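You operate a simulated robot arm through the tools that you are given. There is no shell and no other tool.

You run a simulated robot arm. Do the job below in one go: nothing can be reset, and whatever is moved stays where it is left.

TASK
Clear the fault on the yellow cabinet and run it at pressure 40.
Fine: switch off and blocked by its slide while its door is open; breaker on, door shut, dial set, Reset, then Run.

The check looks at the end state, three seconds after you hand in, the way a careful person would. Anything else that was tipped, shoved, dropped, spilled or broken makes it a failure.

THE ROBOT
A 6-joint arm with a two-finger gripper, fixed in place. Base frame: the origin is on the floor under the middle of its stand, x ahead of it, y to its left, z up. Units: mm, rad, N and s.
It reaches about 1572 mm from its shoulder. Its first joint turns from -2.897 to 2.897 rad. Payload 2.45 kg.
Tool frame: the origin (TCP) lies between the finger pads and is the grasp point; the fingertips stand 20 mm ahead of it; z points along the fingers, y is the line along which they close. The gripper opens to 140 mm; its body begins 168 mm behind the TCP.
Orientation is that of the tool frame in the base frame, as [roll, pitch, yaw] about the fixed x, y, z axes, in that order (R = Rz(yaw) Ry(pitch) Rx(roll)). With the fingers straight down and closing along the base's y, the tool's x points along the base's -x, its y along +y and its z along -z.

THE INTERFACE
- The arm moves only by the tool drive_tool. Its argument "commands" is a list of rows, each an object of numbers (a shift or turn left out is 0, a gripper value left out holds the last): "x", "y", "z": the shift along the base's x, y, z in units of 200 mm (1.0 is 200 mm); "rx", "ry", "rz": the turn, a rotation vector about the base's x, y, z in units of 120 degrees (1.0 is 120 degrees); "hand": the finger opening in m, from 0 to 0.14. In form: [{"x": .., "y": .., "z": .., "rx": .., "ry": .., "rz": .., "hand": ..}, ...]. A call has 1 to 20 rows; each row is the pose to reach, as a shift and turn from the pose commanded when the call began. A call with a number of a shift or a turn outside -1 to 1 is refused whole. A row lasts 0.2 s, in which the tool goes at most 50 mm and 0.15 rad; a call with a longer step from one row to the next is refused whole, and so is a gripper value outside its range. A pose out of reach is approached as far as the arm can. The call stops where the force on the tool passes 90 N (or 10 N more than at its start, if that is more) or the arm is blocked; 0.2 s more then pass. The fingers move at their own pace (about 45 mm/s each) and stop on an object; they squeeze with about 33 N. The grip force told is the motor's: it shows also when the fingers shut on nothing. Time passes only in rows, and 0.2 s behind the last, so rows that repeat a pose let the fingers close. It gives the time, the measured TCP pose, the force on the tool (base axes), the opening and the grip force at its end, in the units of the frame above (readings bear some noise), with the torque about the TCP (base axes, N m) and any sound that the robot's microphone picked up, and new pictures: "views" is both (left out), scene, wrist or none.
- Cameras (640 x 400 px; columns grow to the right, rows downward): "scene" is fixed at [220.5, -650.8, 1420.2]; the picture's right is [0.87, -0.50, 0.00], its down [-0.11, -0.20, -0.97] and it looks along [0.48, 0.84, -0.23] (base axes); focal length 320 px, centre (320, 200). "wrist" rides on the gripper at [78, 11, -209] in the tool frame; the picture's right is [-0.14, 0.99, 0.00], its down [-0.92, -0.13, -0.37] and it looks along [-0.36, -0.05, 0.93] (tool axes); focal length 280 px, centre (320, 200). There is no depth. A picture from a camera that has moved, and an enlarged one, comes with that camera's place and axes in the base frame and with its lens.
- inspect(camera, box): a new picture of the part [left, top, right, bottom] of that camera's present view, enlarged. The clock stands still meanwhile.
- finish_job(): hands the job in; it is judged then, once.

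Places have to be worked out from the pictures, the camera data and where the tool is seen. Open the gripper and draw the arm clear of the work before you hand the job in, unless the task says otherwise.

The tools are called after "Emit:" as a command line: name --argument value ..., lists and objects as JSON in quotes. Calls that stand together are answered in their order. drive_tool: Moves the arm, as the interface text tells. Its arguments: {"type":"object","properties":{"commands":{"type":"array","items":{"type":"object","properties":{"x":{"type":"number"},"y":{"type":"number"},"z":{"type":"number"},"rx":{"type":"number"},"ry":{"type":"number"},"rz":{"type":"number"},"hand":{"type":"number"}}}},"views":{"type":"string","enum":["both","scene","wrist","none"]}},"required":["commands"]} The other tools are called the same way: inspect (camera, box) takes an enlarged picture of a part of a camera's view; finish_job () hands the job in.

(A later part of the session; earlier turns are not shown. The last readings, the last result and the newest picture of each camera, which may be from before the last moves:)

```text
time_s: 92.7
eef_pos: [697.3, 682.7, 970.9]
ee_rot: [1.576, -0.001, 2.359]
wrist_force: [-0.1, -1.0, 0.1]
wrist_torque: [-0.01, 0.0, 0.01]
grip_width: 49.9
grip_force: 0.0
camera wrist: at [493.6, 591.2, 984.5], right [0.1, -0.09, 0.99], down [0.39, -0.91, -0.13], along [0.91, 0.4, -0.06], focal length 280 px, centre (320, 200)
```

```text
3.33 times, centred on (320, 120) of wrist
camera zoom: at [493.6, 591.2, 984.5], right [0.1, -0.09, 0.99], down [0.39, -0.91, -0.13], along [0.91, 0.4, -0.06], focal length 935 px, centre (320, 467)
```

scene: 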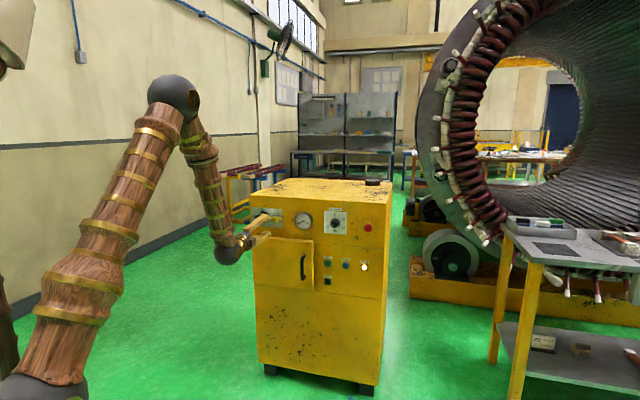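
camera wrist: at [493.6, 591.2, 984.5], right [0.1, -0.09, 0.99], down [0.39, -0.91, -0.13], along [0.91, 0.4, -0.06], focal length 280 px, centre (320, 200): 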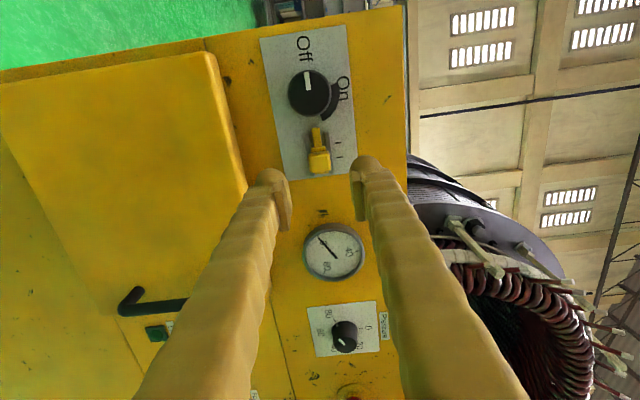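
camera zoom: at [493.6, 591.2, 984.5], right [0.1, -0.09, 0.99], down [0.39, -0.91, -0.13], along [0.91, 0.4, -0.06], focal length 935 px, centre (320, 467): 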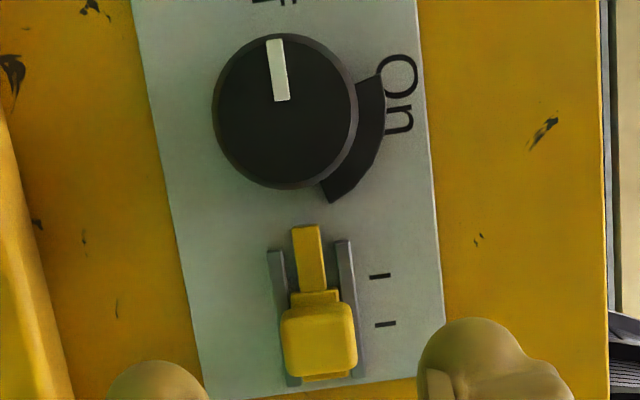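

The slide is back at the right mark. Now I'll set up to turn the switch On: roll the jaws to the same angle as my last grip, clear of the sector, and line up on the knob.

Emit:
drive_tool --commands '[{"x": -0.0253, "y": 0.043, "z": -0.002, "rx": -0.042, "ry": -0.042, "hand": 0.065}, {"x": -0.0507, "y": 0.086, "z": -0.004, "rx": -0.084, "ry": -0.084, "hand": 0.065}, {"x": -0.076, "y": 0.129, "z": -0.007, "rx": -0.126, "ry": -0.126, "hand": 0.065}, {"x": -0.1013, "y": 0.172, "z": -0.009, "rx": -0.168, "ry": -0.168, "hand": 0.065}, {"x": -0.1266, "y": 0.215, "z": -0.011, "rx": -0.21, "ry": -0.21, "hand": 0.065}, {"x": -0.152, "y": 0.258, "z": -0.013, "rx": -0.252, "ry": -0.252, "hand": 0.065}, {"x": -0.1773, "y": 0.301, "z": -0.015, "rx": -0.294, "ry": -0.294, "hand": 0.065}, {"x": -0.2026, "y": 0.344, "z": -0.0175, "rx": -0.3359, "ry": -0.3359, "hand": 0.065}, {"x": -0.2026, "y": 0.344, "z": -0.0175, "rx": -0.3359, "ry": -0.3359, "hand": 0.065}]' --views "wrist"

Emit:
inspect --camera "wrist" --box '[250, 120, 390, 210]'

```text
time_s: 94.7
eef_pos: [658.6, 751.7, 966.8]
ee_rot: [1.58, 0.995, 2.361]
wrist_force: [0.5, -0.6, 0.4]
wrist_torque: [0.0, -0.01, 0.0]
grip_width: 65.0
grip_force: 0.1
camera wrist: at [472.1, 642.4, 908.8], right [-0.53, 0.54, 0.65], down [0.17, -0.69, 0.7], along [0.83, 0.48, 0.27], focal length 280 px, centre (320, 200)
```

wrist: 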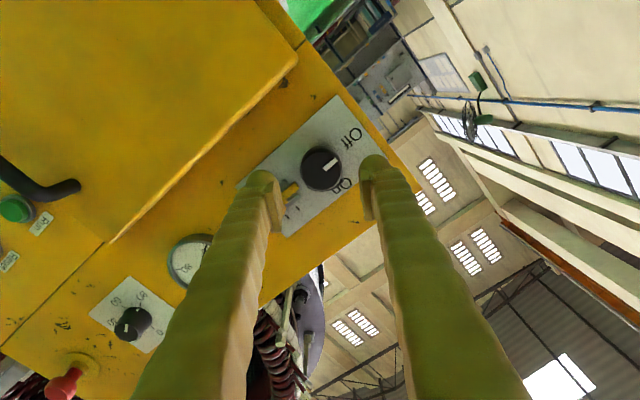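

```text
4.44 times, centred on (320, 165) of wrist
camera zoom: at [472.1, 642.4, 908.8], right [-0.53, 0.54, 0.65], down [0.17, -0.69, 0.7], along [0.83, 0.48, 0.27], focal length 1246 px, centre (320, 356)
```

zoom: 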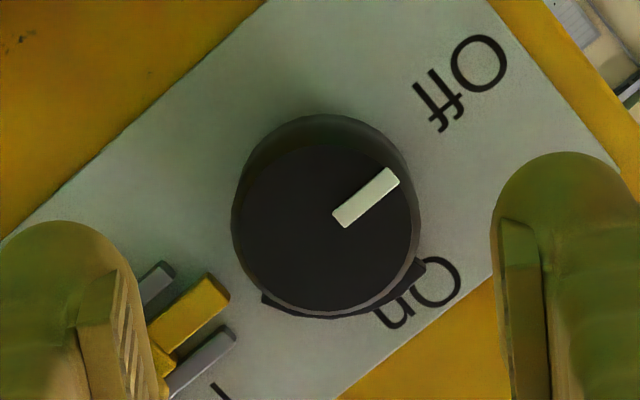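

The knob is aligned with the tool axis. I'll advance 86 mm to the deep grip and close.

Emit:
drive_tool --commands '[{"x": 0.06, "y": 0.062}, {"x": 0.12, "y": 0.124}, {"x": 0.18, "y": 0.186}, {"x": 0.23, "y": 0.236}, {"x": 0.27, "y": 0.277}, {"x": 0.3, "y": 0.308}, {"x": 0.3, "y": 0.308}, {"x": 0.3, "y": 0.308, "hand": 0.02}, {"x": 0.3, "y": 0.308, "hand": 0.02}, {"x": 0.3, "y": 0.308, "hand": 0.02}, {"x": 0.3, "y": 0.308, "hand": 0.02}]' --views "wrist"

Emit:
inspect --camera "scene" --box '[237, 200, 301, 240]'

```text
time_s: 97.1
eef_pos: [717.4, 813.0, 965.7]
ee_rot: [1.581, 0.993, 2.36]
wrist_force: [6.7, 0.4, -3.2]
wrist_torque: [0.03, 0.13, -0.03]
grip_width: 45.4
grip_force: 45.0
camera wrist: at [532.3, 703.7, 908.6], right [-0.53, 0.54, 0.66], down [0.17, -0.69, 0.7], along [0.83, 0.48, 0.27], focal length 280 px, centre (320, 200)
```

wrist: 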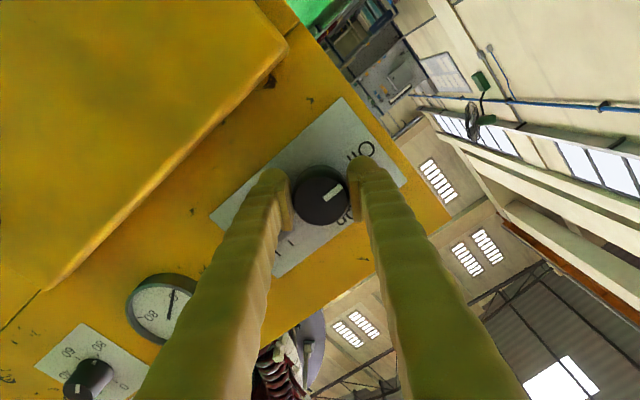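

```text
10.00 times, centred on (269, 220) of scene
camera zoom: at [220.5, -650.8, 1420.2], right [0.87, -0.5, 0.0], down [-0.11, -0.2, -0.97], along [0.48, 0.84, -0.23], focal length 3203 px, centre (830, 0)
```

zoom: 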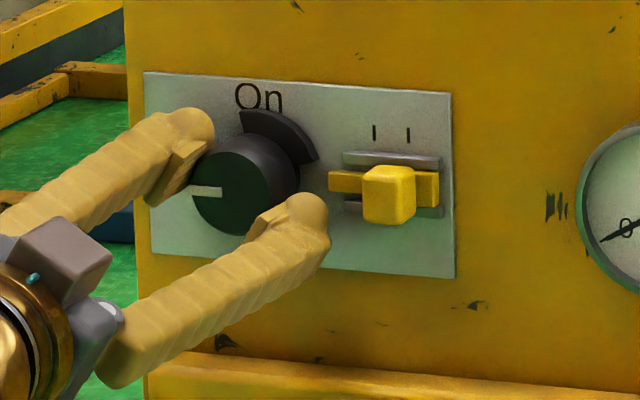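

The knob is held at 45.4 mm. I'll turn it 91° clockwise to On.

Emit:
drive_tool --commands '[{"rx": 0.0412, "ry": 0.0412}, {"rx": 0.0825, "ry": 0.0825}, {"rx": 0.1237, "ry": 0.1237}, {"rx": 0.165, "ry": 0.165}, {"rx": 0.2062, "ry": 0.2062}, {"rx": 0.2475, "ry": 0.2475}, {"rx": 0.2887, "ry": 0.2887}, {"rx": 0.33, "ry": 0.33}, {"rx": 0.3712, "ry": 0.3712}, {"rx": 0.4125, "ry": 0.4125}, {"rx": 0.4537, "ry": 0.4537}, {"rx": 0.495, "ry": 0.495}, {"rx": 0.5362, "ry": 0.5362}, {"rx": 0.5362, "ry": 0.5362}]' --views "both"

Emit:
inspect --camera "scene" --box '[237, 200, 301, 240]'

```text
time_s: 100.1
eef_pos: [717.7, 812.3, 966.6]
ee_rot: [1.574, -0.596, 2.357]
wrist_force: [11.1, -12.4, 48.3]
wrist_torque: [0.2, -0.48, -0.19]
grip_width: 52.9
grip_force: 24.5
camera wrist: at [528.9, 706.3, 1020.9], right [0.48, -0.47, 0.74], down [0.23, -0.75, -0.62], along [0.85, 0.47, -0.25], focal length 280 px, centre (320, 200)
```

scene: 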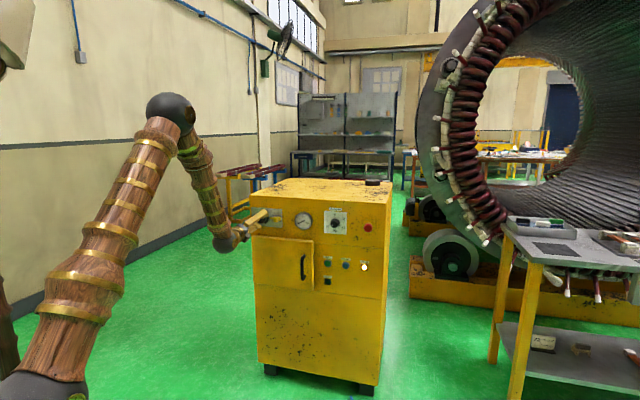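
wrist: 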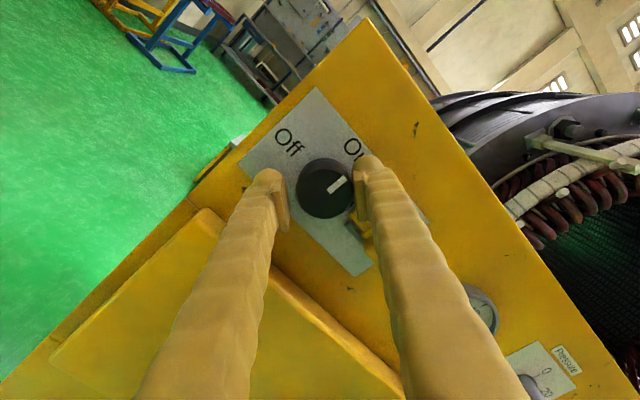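

```text
10.00 times, centred on (269, 220) of scene
camera zoom: at [220.5, -650.8, 1420.2], right [0.87, -0.5, 0.0], down [-0.11, -0.2, -0.97], along [0.48, 0.84, -0.23], focal length 3203 px, centre (830, 0)
```

zoom: 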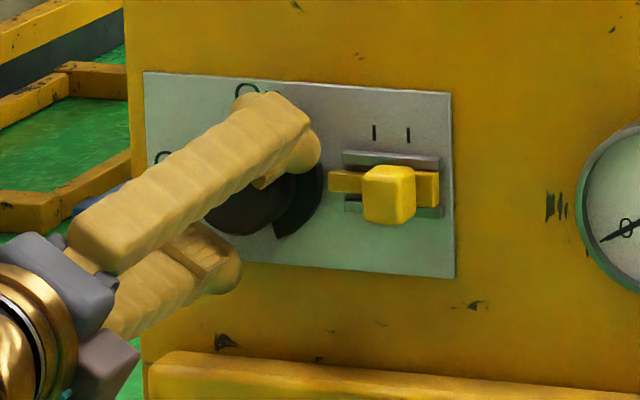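

The jaw reading has widened to 52.9 mm with some upward force, so something is spreading the fingers. I'll look closer at the knob before doing anything else.

Emit:
inspect --camera "wrist" --box '[250, 140, 410, 260]'

Emit:
inspect --camera "scene" --box '[310, 220, 390, 290]'

```text
3.33 times, centred on (330, 200) of wrist
camera zoom: at [528.9, 706.3, 1020.9], right [0.48, -0.47, 0.74], down [0.23, -0.75, -0.62], along [0.85, 0.47, -0.25], focal length 935 px, centre (287, 200)
```

zoom: 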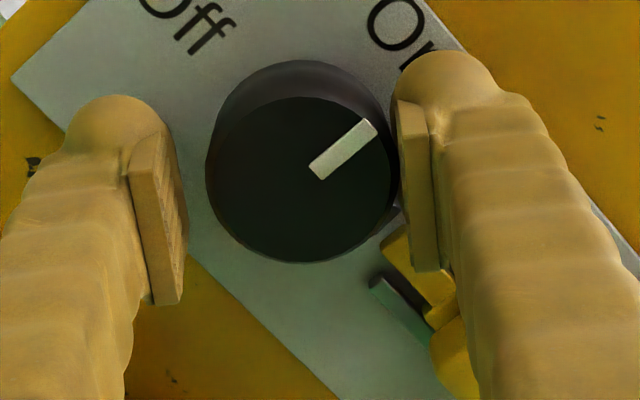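

```text
5.71 times, centred on (350, 255) of scene
camera zoom: at [220.5, -650.8, 1420.2], right [0.87, -0.5, 0.0], down [-0.11, -0.2, -0.97], along [0.48, 0.84, -0.23], focal length 1830 px, centre (149, -114)
```

zoom: 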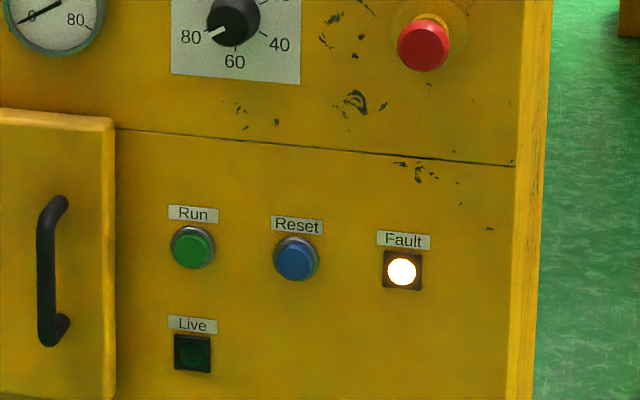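

The switch has turned to about On. The finger spread comes from the knob's true axis being about 4 mm higher than I assumed. I'll release, back out and check the pointer.

Emit:
drive_tool --commands '[{"hand": 0.075}, {"hand": 0.075}, {"hand": 0.075}, {"x": -0.08, "y": -0.08}, {"x": -0.2, "y": -0.2}, {"x": -0.35, "y": -0.35}, {"x": -0.35, "y": -0.35}]' --views "both"

Emit:
inspect --camera "scene" --box '[245, 200, 309, 240]'

Emit:
inspect --camera "scene" --box '[310, 200, 390, 300]'

Emit:
inspect --camera "wrist" --box '[250, 110, 410, 230]'

```text
time_s: 101.7
eef_pos: [649.0, 741.3, 964.2]
ee_rot: [1.574, -0.595, 2.358]
wrist_force: [0.3, 0.0, -0.6]
wrist_torque: [0.02, 0.0, 0.0]
grip_width: 74.8
grip_force: 0.0
camera wrist: at [459.9, 636.6, 1018.5], right [0.48, -0.47, 0.74], down [0.23, -0.75, -0.62], along [0.85, 0.47, -0.25], focal length 280 px, centre (320, 200)
```

scene: 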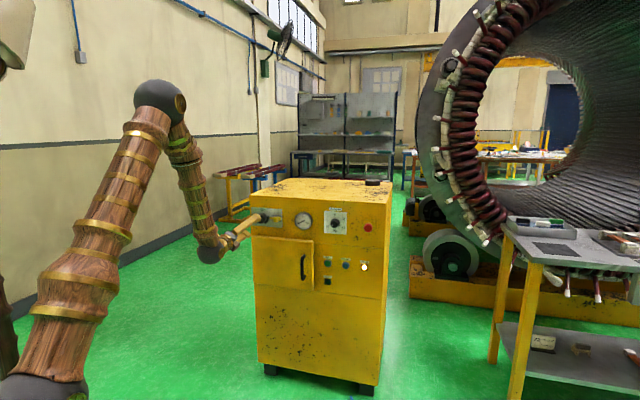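
wrist: 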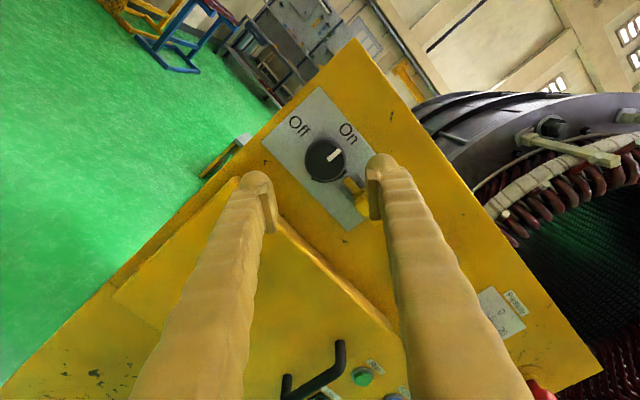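

```text
10.00 times, centred on (277, 220) of scene
camera zoom: at [220.5, -650.8, 1420.2], right [0.87, -0.5, 0.0], down [-0.11, -0.2, -0.97], along [0.48, 0.84, -0.23], focal length 3203 px, centre (750, 0)
```

zoom: 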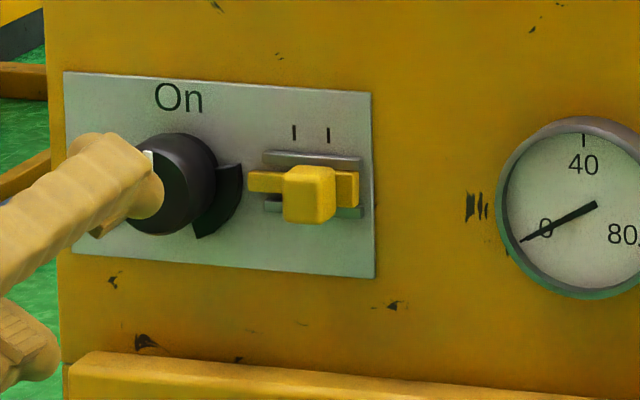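

```text
4.00 times, centred on (350, 250) of scene
camera zoom: at [220.5, -650.8, 1420.2], right [0.87, -0.5, 0.0], down [-0.11, -0.2, -0.97], along [0.48, 0.84, -0.23], focal length 1281 px, centre (200, 0)
```

zoom: 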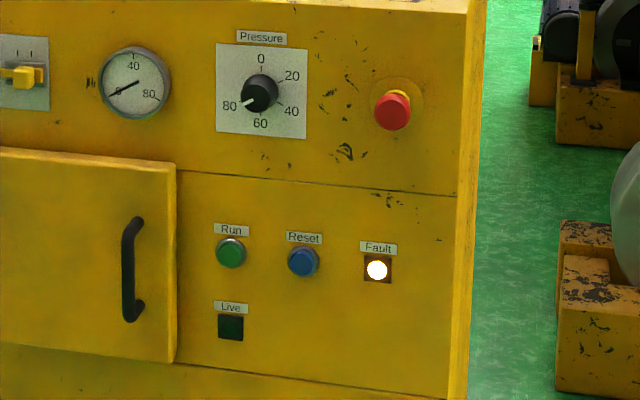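

```text
3.33 times, centred on (330, 170) of wrist
camera zoom: at [459.9, 636.6, 1018.5], right [0.48, -0.47, 0.74], down [0.23, -0.75, -0.62], along [0.85, 0.47, -0.25], focal length 935 px, centre (287, 300)
```

zoom: 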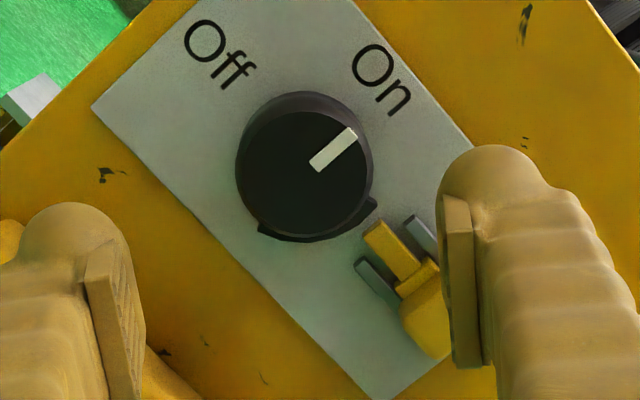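

The pointer looks to be on On. I'll move right toward the pressure dial and get the arm out of the way to judge the switch properly.

Emit:
drive_tool --commands '[{"x": 0.05, "y": -0.12, "z": 0.004}, {"x": 0.13, "y": -0.22, "z": 0.008}, {"x": 0.21, "y": -0.32, "z": 0.012}, {"x": 0.29, "y": -0.42, "z": 0.016}, {"x": 0.37, "y": -0.52, "z": 0.02}, {"x": 0.45, "y": -0.63, "z": 0.024}, {"x": 0.52, "y": -0.73, "z": 0.028}, {"x": 0.59, "y": -0.824, "z": 0.03}, {"x": 0.59, "y": -0.824, "z": 0.03}]' --views "none"

Emit:
drive_tool --commands '[{"x": 0.1, "y": -0.1}, {"x": 0.2, "y": -0.2}, {"x": 0.3, "y": -0.3}, {"x": 0.4, "y": -0.4}, {"x": 0.5, "y": -0.5}, {"x": 0.5975, "y": -0.5975}, {"x": 0.5975, "y": -0.5975}]' --views "both"

Emit:
inspect --camera "scene" --box '[245, 200, 309, 240]'

Emit:
inspect --camera "wrist" --box '[240, 100, 400, 220]'

```text
time_s: 103.7
eef_pos: [765.8, 579.1, 969.0]
ee_rot: [1.574, -0.595, 2.359]
wrist_force: [0.0, -0.1, 0.8]
wrist_torque: [-0.02, 0.02, 0.01]
grip_width: 75.0
grip_force: 0.1
```

```text
time_s: 105.3
eef_pos: [883.9, 460.6, 969.5]
ee_rot: [1.573, -0.595, 2.36]
wrist_force: [-0.4, -0.3, 0.6]
wrist_torque: [0.0, 0.04, -0.03]
grip_width: 74.9
grip_force: 0.0
camera wrist: at [695.1, 354.3, 1024.9], right [0.48, -0.47, 0.74], down [0.23, -0.75, -0.62], along [0.85, 0.47, -0.25], focal length 280 px, centre (320, 200)
```

scene: 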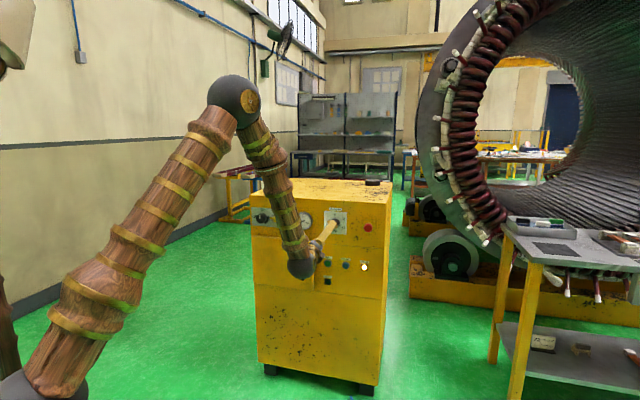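
wrist: 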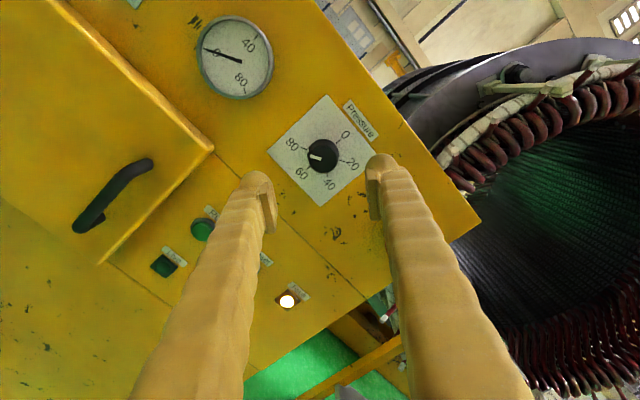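

```text
10.00 times, centred on (277, 220) of scene
camera zoom: at [220.5, -650.8, 1420.2], right [0.87, -0.5, 0.0], down [-0.11, -0.2, -0.97], along [0.48, 0.84, -0.23], focal length 3203 px, centre (750, 0)
```

zoom: 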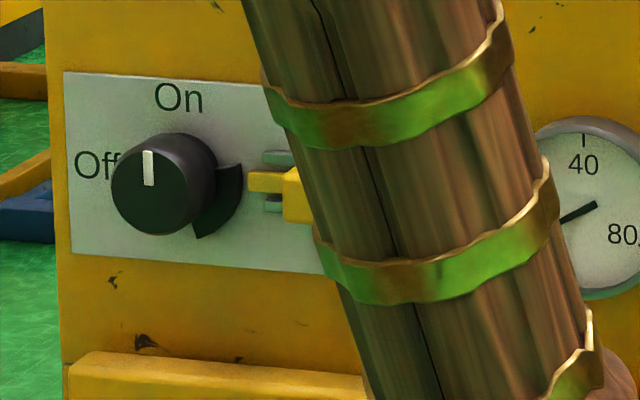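

```text
3.33 times, centred on (320, 160) of wrist
camera zoom: at [695.1, 354.3, 1024.9], right [0.48, -0.47, 0.74], down [0.23, -0.75, -0.62], along [0.85, 0.47, -0.25], focal length 935 px, centre (320, 333)
```

zoom: 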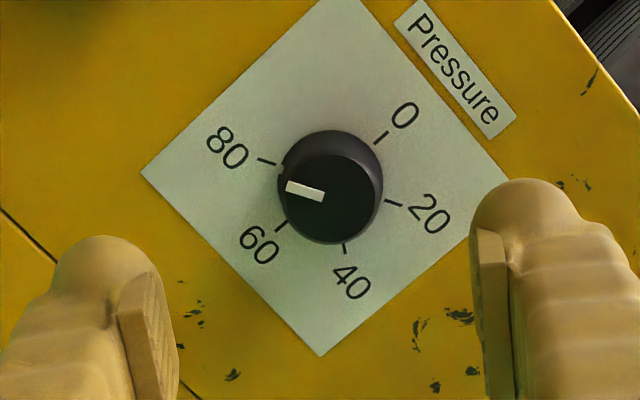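

The switch is vertical on On, matching its original position. The dial's axis works out at a ≈ 303, z ≈ 972, with its front at b ≈ 1088 and a diameter of about 36 mm, pointing at 80. I'll move onto it with the jaws open.

Emit:
drive_tool --commands '[{"x": 0.1361, "y": 0.1114, "z": 0.006, "hand": 0.065}, {"x": 0.2599, "y": 0.2351, "z": 0.012, "hand": 0.065}, {"x": 0.3659, "y": 0.3412, "z": 0.012, "hand": 0.065}, {"x": 0.4366, "y": 0.4119, "z": 0.012, "hand": 0.065}, {"x": 0.472, "y": 0.4472, "z": 0.012, "hand": 0.065}, {"x": 0.4914, "y": 0.4667, "z": 0.012, "hand": 0.065}, {"x": 0.4914, "y": 0.4667, "z": 0.012, "hand": 0.065}]' --views "wrist"

Emit:
inspect --camera "wrist" --box '[250, 130, 390, 230]'

Emit:
inspect --camera "scene" --box '[305, 200, 369, 240]'

```text
time_s: 106.9
eef_pos: [981.9, 552.1, 974.5]
ee_rot: [1.576, -0.595, 2.357]
wrist_force: [-1.0, -0.5, 0.4]
wrist_torque: [0.03, 0.0, -0.03]
grip_width: 65.2
grip_force: 0.1
camera wrist: at [793.1, 446.3, 1028.9], right [0.48, -0.47, 0.74], down [0.23, -0.75, -0.62], along [0.85, 0.47, -0.25], focal length 280 px, centre (320, 200)
```

wrist: 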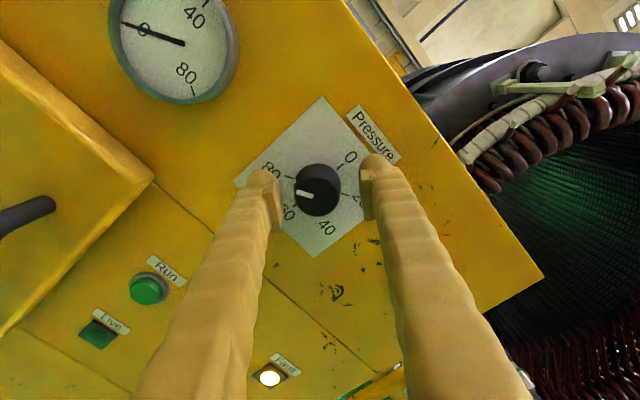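

```text
4.00 times, centred on (320, 180) of wrist
camera zoom: at [793.1, 446.3, 1028.9], right [0.48, -0.47, 0.74], down [0.23, -0.75, -0.62], along [0.85, 0.47, -0.25], focal length 1122 px, centre (320, 280)
```

zoom: 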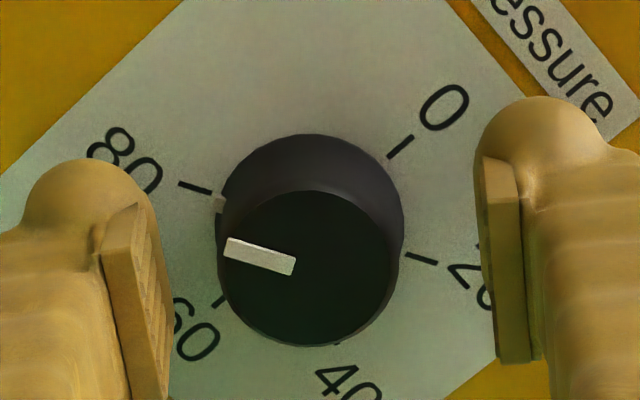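

```text
10.00 times, centred on (337, 220) of scene
camera zoom: at [220.5, -650.8, 1420.2], right [0.87, -0.5, 0.0], down [-0.11, -0.2, -0.97], along [0.48, 0.84, -0.23], focal length 3203 px, centre (150, 0)
```

zoom: 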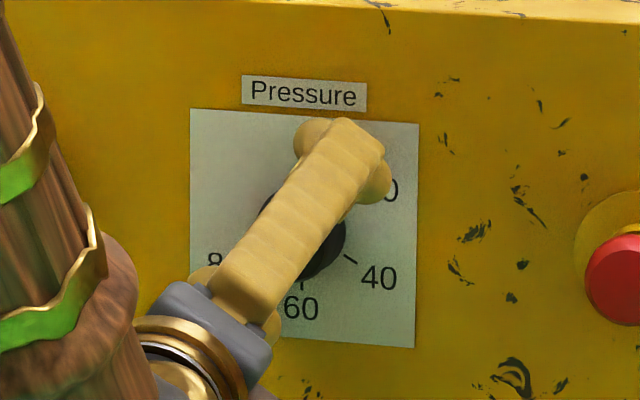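

Close up, the dial is about 3 mm toward the lower finger. I'll shift the tool by that amount and close, then read the side force to check centring.

Emit:
drive_tool --commands '[{"x": 0.0035, "y": 0.0106, "z": -0.015}, {"x": 0.0035, "y": 0.0106, "z": -0.015, "hand": 0.01}, {"x": 0.0035, "y": 0.0106, "z": -0.015, "hand": 0.01}, {"x": 0.0035, "y": 0.0106, "z": -0.015, "hand": 0.01}, {"x": 0.0035, "y": 0.0106, "z": -0.015, "hand": 0.01}, {"x": 0.0035, "y": 0.0106, "z": -0.015, "hand": 0.01}]' --views "wrist"

Emit:
inspect --camera "wrist" --box '[250, 130, 390, 230]'

```text
time_s: 108.3
eef_pos: [982.0, 553.8, 971.1]
ee_rot: [1.577, -0.595, 2.359]
wrist_force: [-1.9, 5.1, -5.6]
wrist_torque: [-0.04, 0.03, 0.07]
grip_width: 38.0
grip_force: 44.9
camera wrist: at [793.8, 448.0, 1026.0], right [0.48, -0.47, 0.74], down [0.23, -0.75, -0.62], along [0.85, 0.47, -0.25], focal length 280 px, centre (320, 200)
```

wrist: 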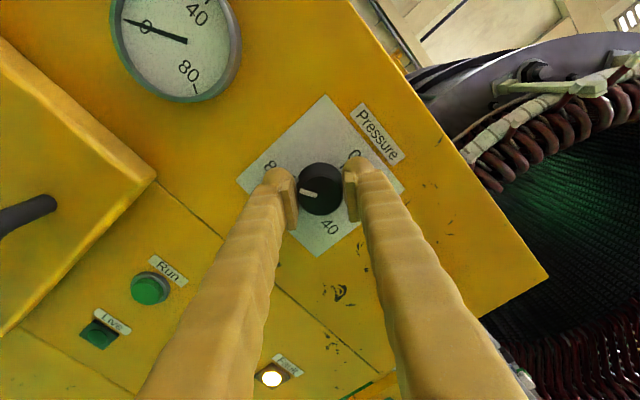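

```text
4.00 times, centred on (320, 180) of wrist
camera zoom: at [793.8, 448.0, 1026.0], right [0.48, -0.47, 0.74], down [0.23, -0.75, -0.62], along [0.85, 0.47, -0.25], focal length 1122 px, centre (320, 280)
```

zoom: 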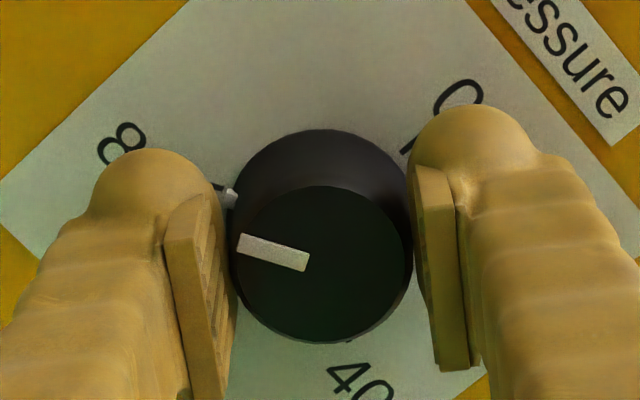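

The dial is gripped at 38 mm with under 8 N of side force, so it is well centred. I'll turn the first 60° counter-clockwise and check.

Emit:
drive_tool --commands '[{"rx": -0.0442, "ry": -0.0442}, {"rx": -0.0884, "ry": -0.0884}, {"rx": -0.1326, "ry": -0.1326}, {"rx": -0.1768, "ry": -0.1768}, {"rx": -0.221, "ry": -0.221}, {"rx": -0.2652, "ry": -0.2652}, {"rx": -0.3094, "ry": -0.3094}, {"rx": -0.3535, "ry": -0.3535}, {"rx": -0.3535, "ry": -0.3535}]' --views "wrist"

Emit:
inspect --camera "wrist" --box '[250, 130, 390, 230]'

```text
time_s: 110.3
eef_pos: [983.6, 553.6, 969.7]
ee_rot: [1.581, 0.454, 2.36]
wrist_force: [-10.5, -0.8, -38.4]
wrist_torque: [-0.33, 0.4, 0.09]
grip_width: 38.1
grip_force: 45.3
camera wrist: at [781.7, 460.7, 947.8], right [-0.21, 0.23, 0.95], down [0.37, -0.88, 0.29], along [0.91, 0.41, 0.11], focal length 280 px, centre (320, 200)
```

wrist: 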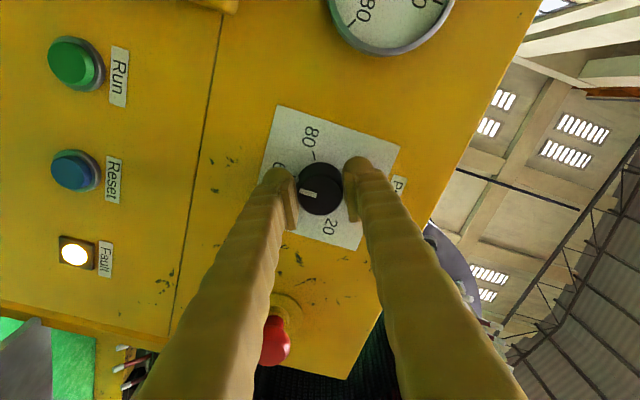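

```text
4.00 times, centred on (320, 180) of wrist
camera zoom: at [781.7, 460.7, 947.8], right [-0.21, 0.23, 0.95], down [0.37, -0.88, 0.29], along [0.91, 0.41, 0.11], focal length 1122 px, centre (320, 280)
```

zoom: 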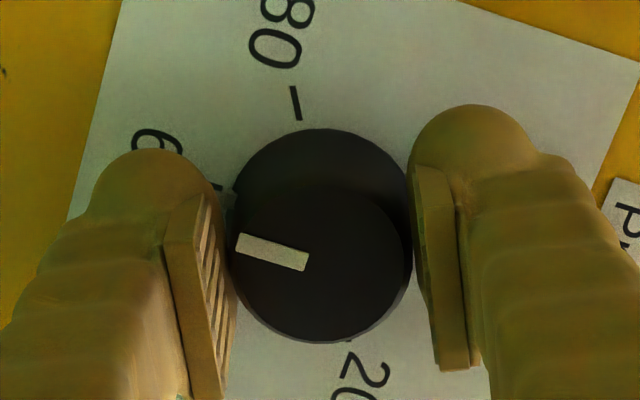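

The dial is following exactly and is now near 60. There is a 38 N downward side force, so I'll lower the tool about 1.2 mm while turning the remaining 60° to 40.

Emit:
drive_tool --commands '[{"x": 0.002, "y": -0.002, "z": -0.006}, {"x": 0.002, "y": -0.002, "z": -0.006, "rx": -0.0442, "ry": -0.0442}, {"x": 0.002, "y": -0.002, "z": -0.006, "rx": -0.0884, "ry": -0.0884}, {"x": 0.002, "y": -0.002, "z": -0.006, "rx": -0.1326, "ry": -0.1326}, {"x": 0.002, "y": -0.002, "z": -0.006, "rx": -0.1768, "ry": -0.1768}, {"x": 0.002, "y": -0.002, "z": -0.006, "rx": -0.221, "ry": -0.221}, {"x": 0.002, "y": -0.002, "z": -0.006, "rx": -0.2652, "ry": -0.2652}, {"x": 0.002, "y": -0.002, "z": -0.006, "rx": -0.3094, "ry": -0.3094}, {"x": 0.002, "y": -0.002, "z": -0.006, "rx": -0.3535, "ry": -0.3535}, {"x": 0.002, "y": -0.002, "z": -0.006, "rx": -0.3535, "ry": -0.3535}]' --views "wrist"

Emit:
inspect --camera "wrist" --box '[250, 130, 390, 230]'

Emit:
inspect --camera "scene" --box '[305, 200, 369, 240]'

```text
time_s: 112.5
eef_pos: [985.3, 553.2, 968.9]
ee_rot: [1.613, 1.5, 2.394]
wrist_force: [0.1, 0.1, -39.2]
wrist_torque: [-0.26, 0.29, 0.04]
grip_width: 38.2
grip_force: 45.5
camera wrist: at [824.0, 418.8, 893.6], right [-0.69, 0.7, 0.21], down [-0.12, -0.39, 0.91], along [0.71, 0.6, 0.36], focal length 280 px, centre (320, 200)
```

wrist: 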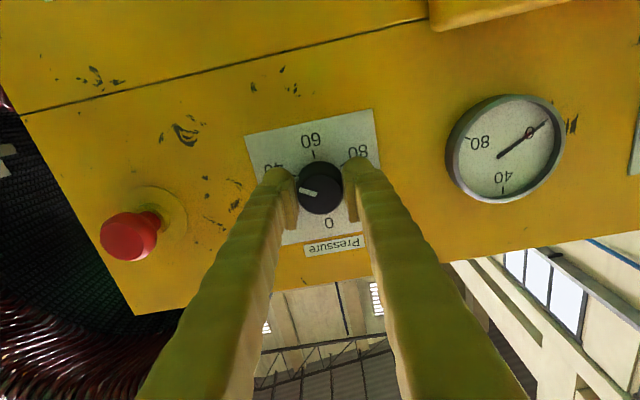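

```text
4.00 times, centred on (320, 180) of wrist
camera zoom: at [824.0, 418.8, 893.6], right [-0.69, 0.7, 0.21], down [-0.12, -0.39, 0.91], along [0.71, 0.6, 0.36], focal length 1122 px, centre (320, 280)
```

zoom: 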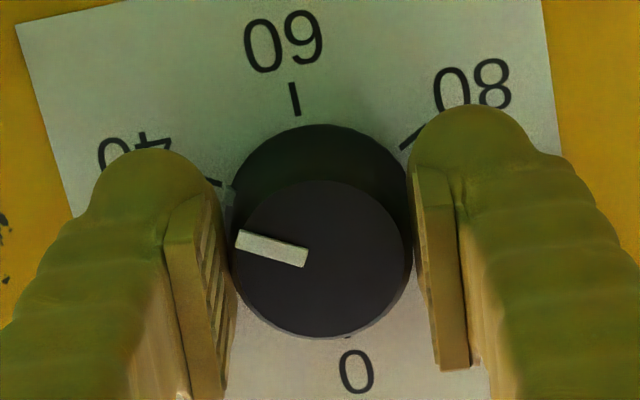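

```text
10.00 times, centred on (337, 220) of scene
camera zoom: at [220.5, -650.8, 1420.2], right [0.87, -0.5, 0.0], down [-0.11, -0.2, -0.97], along [0.48, 0.84, -0.23], focal length 3203 px, centre (150, 0)
```

zoom: 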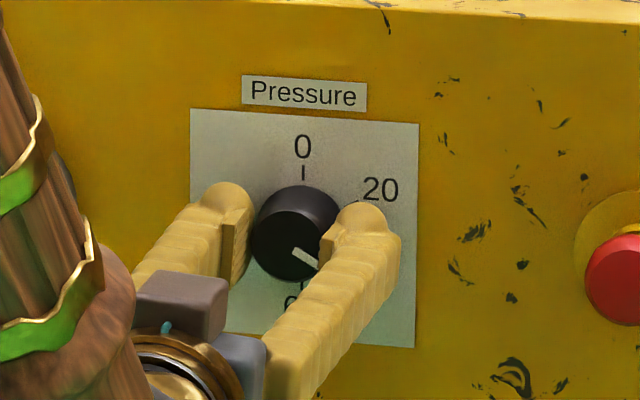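

The pointer lines up with the 40 tick within about 1°. I'll release, back off and measure it without obstruction.

Emit:
drive_tool --commands '[{"hand": 0.065}, {"hand": 0.065}, {"hand": 0.065}, {"x": -0.06, "y": -0.06}, {"x": -0.18, "y": -0.18}, {"x": -0.33, "y": -0.33}, {"x": -0.45, "y": -0.45}, {"x": -0.45, "y": -0.45}]' --views "both"

Emit:
inspect --camera "wrist" --box '[270, 120, 370, 190]'

Emit:
inspect --camera "scene" --box '[321, 208, 353, 238]'

```text
time_s: 114.3
eef_pos: [894.5, 462.8, 973.0]
ee_rot: [1.615, 1.499, 2.393]
wrist_force: [0.3, 0.0, 0.2]
wrist_torque: [0.0, 0.01, 0.0]
grip_width: 64.9
grip_force: 0.3
camera wrist: at [733.7, 328.3, 897.7], right [-0.69, 0.7, 0.21], down [-0.12, -0.39, 0.91], along [0.72, 0.6, 0.36], focal length 280 px, centre (320, 200)
```

scene: 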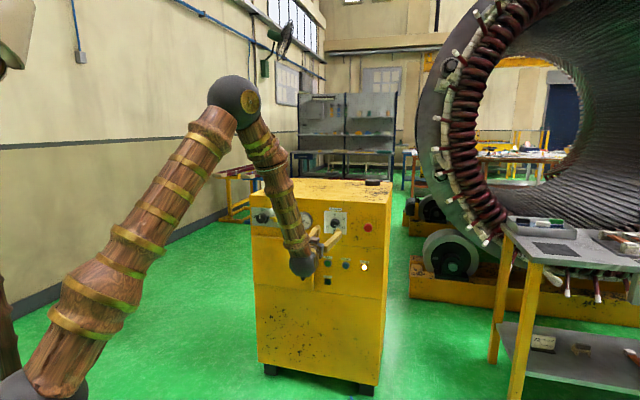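
wrist: 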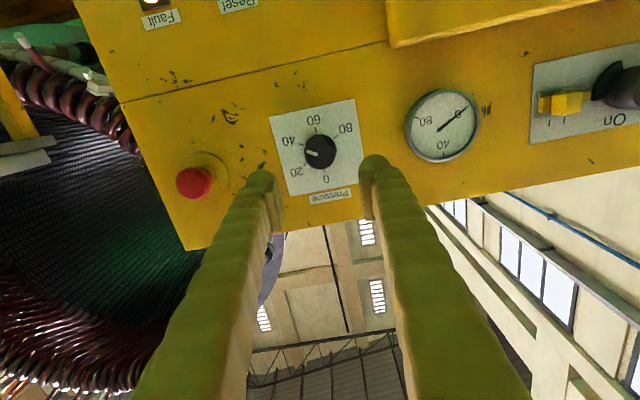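

```text
5.71 times, centred on (320, 155) of wrist
camera zoom: at [733.7, 328.3, 897.7], right [-0.69, 0.7, 0.21], down [-0.12, -0.39, 0.91], along [0.72, 0.6, 0.36], focal length 1602 px, centre (320, 457)
```

zoom: 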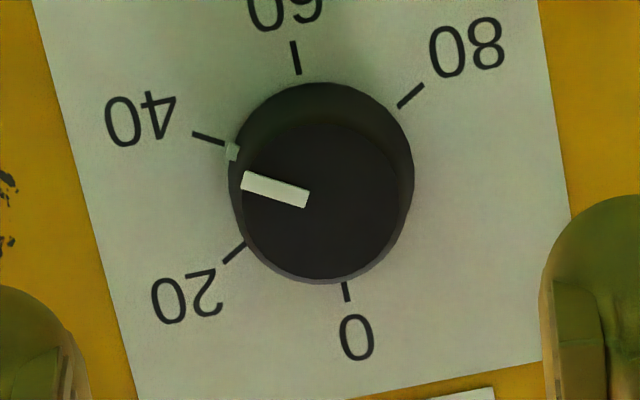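

```text
13.33 times, centred on (337, 223) of scene
camera zoom: at [220.5, -650.8, 1420.2], right [0.87, -0.5, 0.0], down [-0.11, -0.2, -0.97], along [0.48, 0.84, -0.23], focal length 4270 px, centre (93, -107)
```

zoom: 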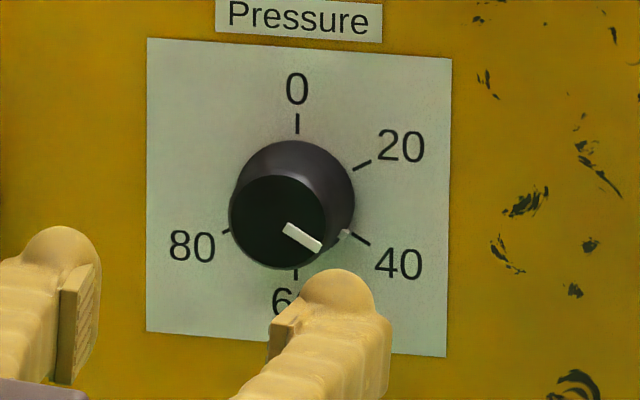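

Both cameras put the pointer at about -29.4°, which is 39.8 on the scale. Next is Reset: I'll close the fingers and move down in front of the buttons.

Emit:
drive_tool --commands '[{"x": 0.033, "y": -0.033, "z": -0.167, "rx": -0.012, "ry": -0.012, "hand": 0.0}, {"x": 0.066, "y": -0.066, "z": -0.333, "rx": -0.0236, "ry": -0.0236, "hand": 0.0}, {"x": 0.099, "y": -0.099, "z": -0.5, "rx": -0.0236, "ry": -0.0236, "hand": 0.0}, {"x": 0.132, "y": -0.132, "z": -0.667, "rx": -0.0236, "ry": -0.0236, "hand": 0.0}, {"x": 0.165, "y": -0.165, "z": -0.833, "rx": -0.0236, "ry": -0.0236, "hand": 0.0}, {"x": 0.198, "y": -0.198, "z": -1.0, "rx": -0.0236, "ry": -0.0236, "hand": 0.0}, {"x": 0.198, "y": -0.198, "z": -1.0, "rx": -0.0236, "ry": -0.0236, "hand": 0.0}]' --views "both"

Emit:
inspect --camera "wrist" --box '[200, 60, 440, 210]'

Emit:
inspect --camera "scene" --box '[250, 200, 380, 290]'

```text
time_s: 115.9
eef_pos: [932.0, 424.2, 769.6]
ee_rot: [2.57, 1.569, -2.931]
wrist_force: [-0.2, -0.9, -0.1]
wrist_torque: [0.02, -0.02, -0.01]
grip_width: 0.0
grip_force: 28.9
camera wrist: at [776.0, 285.9, 693.7], right [-0.7, 0.7, 0.14], down [-0.17, -0.35, 0.92], along [0.7, 0.62, 0.36], focal length 280 px, centre (320, 200)
```

scene: 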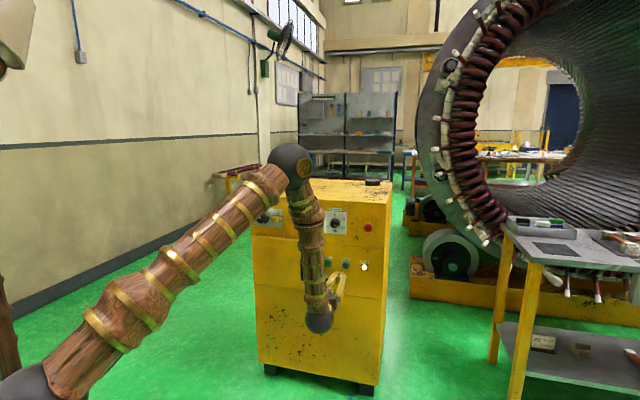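
wrist: 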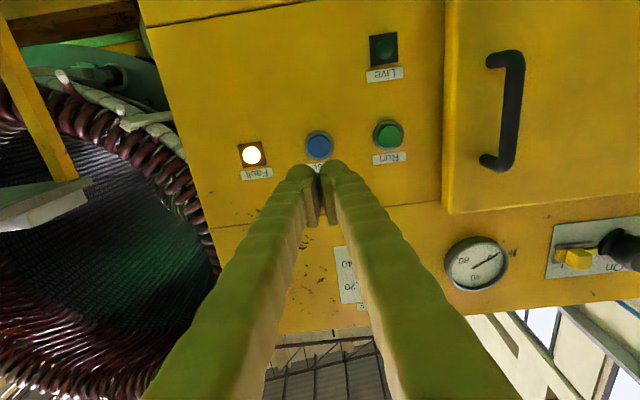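

```text
2.67 times, centred on (320, 135) of wrist
camera zoom: at [776.0, 285.9, 693.7], right [-0.7, 0.7, 0.14], down [-0.17, -0.35, 0.92], along [0.7, 0.62, 0.36], focal length 748 px, centre (320, 373)
```

zoom: 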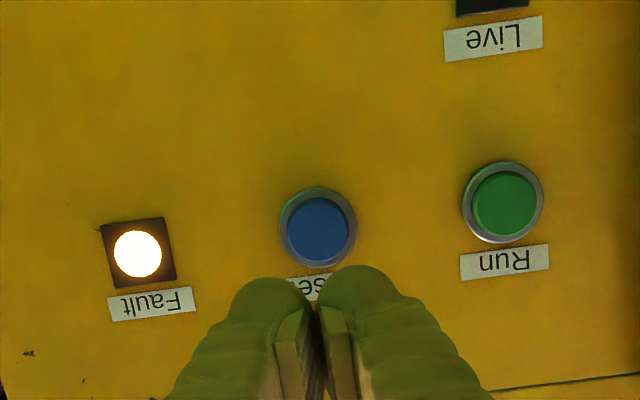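

```text
4.44 times, centred on (315, 245) of scene
camera zoom: at [220.5, -650.8, 1420.2], right [0.87, -0.5, 0.0], down [-0.11, -0.2, -0.97], along [0.48, 0.84, -0.23], focal length 1423 px, centre (342, 0)
```

zoom: 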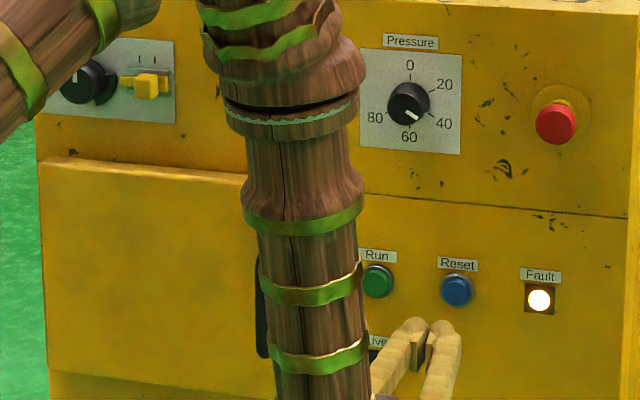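

The Reset button is at about a = 357, z = 758. I'll line up the left fingertip with it and stop about 15 mm short.

Emit:
drive_tool --commands '[{"x": 0.08, "y": 0.066, "z": -0.02}, {"x": 0.18, "y": 0.147, "z": -0.04}, {"x": 0.28, "y": 0.229, "z": -0.055}, {"x": 0.36, "y": 0.295, "z": -0.055}, {"x": 0.4122, "y": 0.3373, "z": -0.055}, {"x": 0.4122, "y": 0.3373, "z": -0.055}]' --views "wrist"

Emit:
inspect --camera "wrist" --box '[250, 110, 390, 210]'

Emit:
inspect --camera "scene" --box '[315, 245, 379, 285]'

```text
time_s: 117.3
eef_pos: [1016.0, 492.0, 760.3]
ee_rot: [2.573, 1.566, -2.93]
wrist_force: [0.1, 0.0, 0.0]
wrist_torque: [-0.01, -0.03, 0.02]
grip_width: 0.0
grip_force: 29.2
camera wrist: at [858.8, 353.6, 683.3], right [-0.7, 0.7, 0.14], down [-0.17, -0.35, 0.92], along [0.7, 0.62, 0.36], focal length 280 px, centre (320, 200)
```

wrist: 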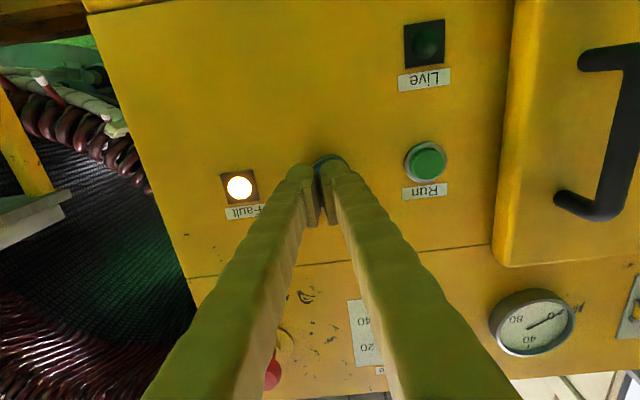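

```text
4.00 times, centred on (320, 160) of wrist
camera zoom: at [858.8, 353.6, 683.3], right [-0.7, 0.7, 0.14], down [-0.17, -0.35, 0.92], along [0.7, 0.62, 0.36], focal length 1122 px, centre (320, 360)
```

zoom: 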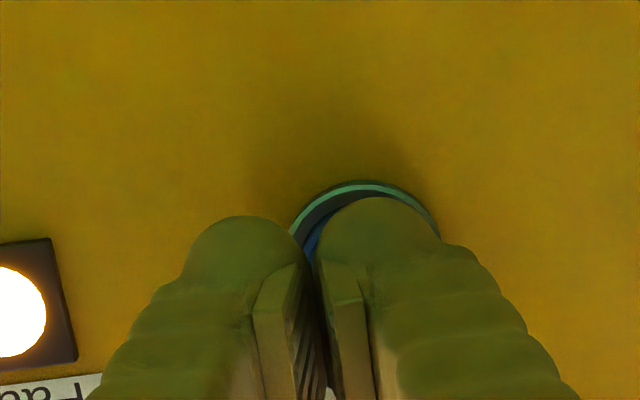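

```text
10.00 times, centred on (347, 265) of scene
camera zoom: at [220.5, -650.8, 1420.2], right [0.87, -0.5, 0.0], down [-0.11, -0.2, -0.97], along [0.48, 0.84, -0.23], focal length 3203 px, centre (50, -450)
```

zoom: 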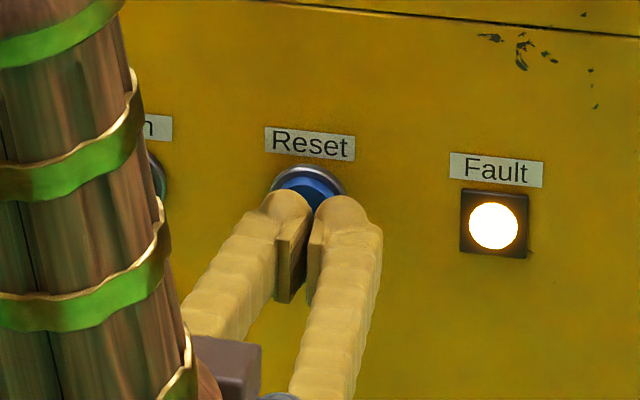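

The fingertip covers the Reset button; I'll nudge 2.5 mm right and 2 mm up, then press forward in 2 mm steps.

Emit:
drive_tool --commands '[{"x": 0.0265, "y": 0.0088, "z": 0.01}, {"x": 0.0442, "y": 0.0265, "z": 0.01}, {"x": 0.0548, "y": 0.0371, "z": 0.01}, {"x": 0.0619, "y": 0.0442, "z": 0.01}, {"x": 0.0689, "y": 0.0513, "z": 0.01}, {"x": 0.076, "y": 0.0583, "z": 0.01}]' --views "none"

Emit:
inspect --camera "scene" --box '[315, 245, 379, 285]'

```text
time_s: 118.7
eef_pos: [1030.8, 503.6, 760.4]
ee_rot: [2.622, 1.567, -2.883]
wrist_force: [-1.1, 0.9, 0.7]
wrist_torque: [0.01, 0.02, 0.0]
grip_width: 0.1
grip_force: 29.2
```

```text
10.00 times, centred on (347, 265) of scene
camera zoom: at [220.5, -650.8, 1420.2], right [0.87, -0.5, 0.0], down [-0.11, -0.2, -0.97], along [0.48, 0.84, -0.23], focal length 3203 px, centre (50, -450)
```

zoom: 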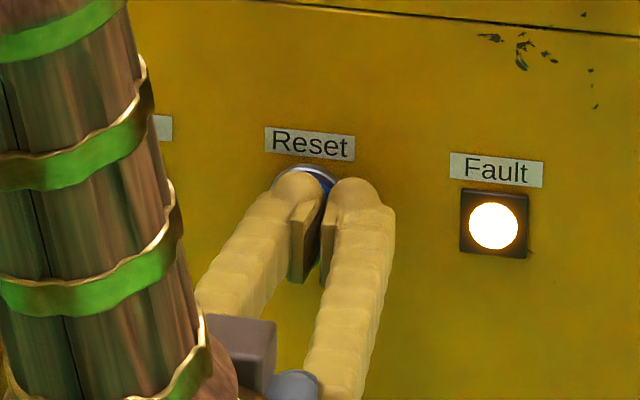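

There is no contact yet with the tip at b ≈ 1105. I'll keep pressing in 1.5 mm steps.

Emit:
drive_tool --commands '[{"x": 0.0053, "y": 0.0053}, {"x": 0.0106, "y": 0.0106}, {"x": 0.0159, "y": 0.0159}, {"x": 0.0212, "y": 0.0212}]' --views "none"

Emit:
inspect --camera "scene" --box '[315, 245, 379, 285]'

```text
time_s: 119.7
eef_pos: [1034.8, 506.9, 761.6]
ee_rot: [2.659, 1.567, -2.842]
wrist_force: [-3.5, -1.0, 0.9]
wrist_torque: [0.01, 0.0, 0.06]
grip_width: 0.0
grip_force: 29.6
heard: click
```

```text
10.00 times, centred on (347, 265) of scene
camera zoom: at [220.5, -650.8, 1420.2], right [0.87, -0.5, 0.0], down [-0.11, -0.2, -0.97], along [0.48, 0.84, -0.23], focal length 3203 px, centre (50, -450)
```

zoom: 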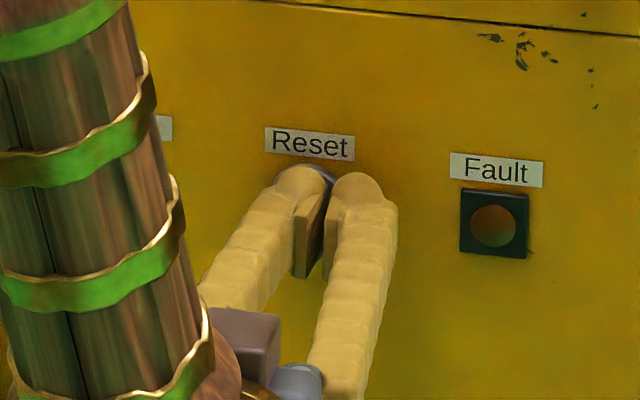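

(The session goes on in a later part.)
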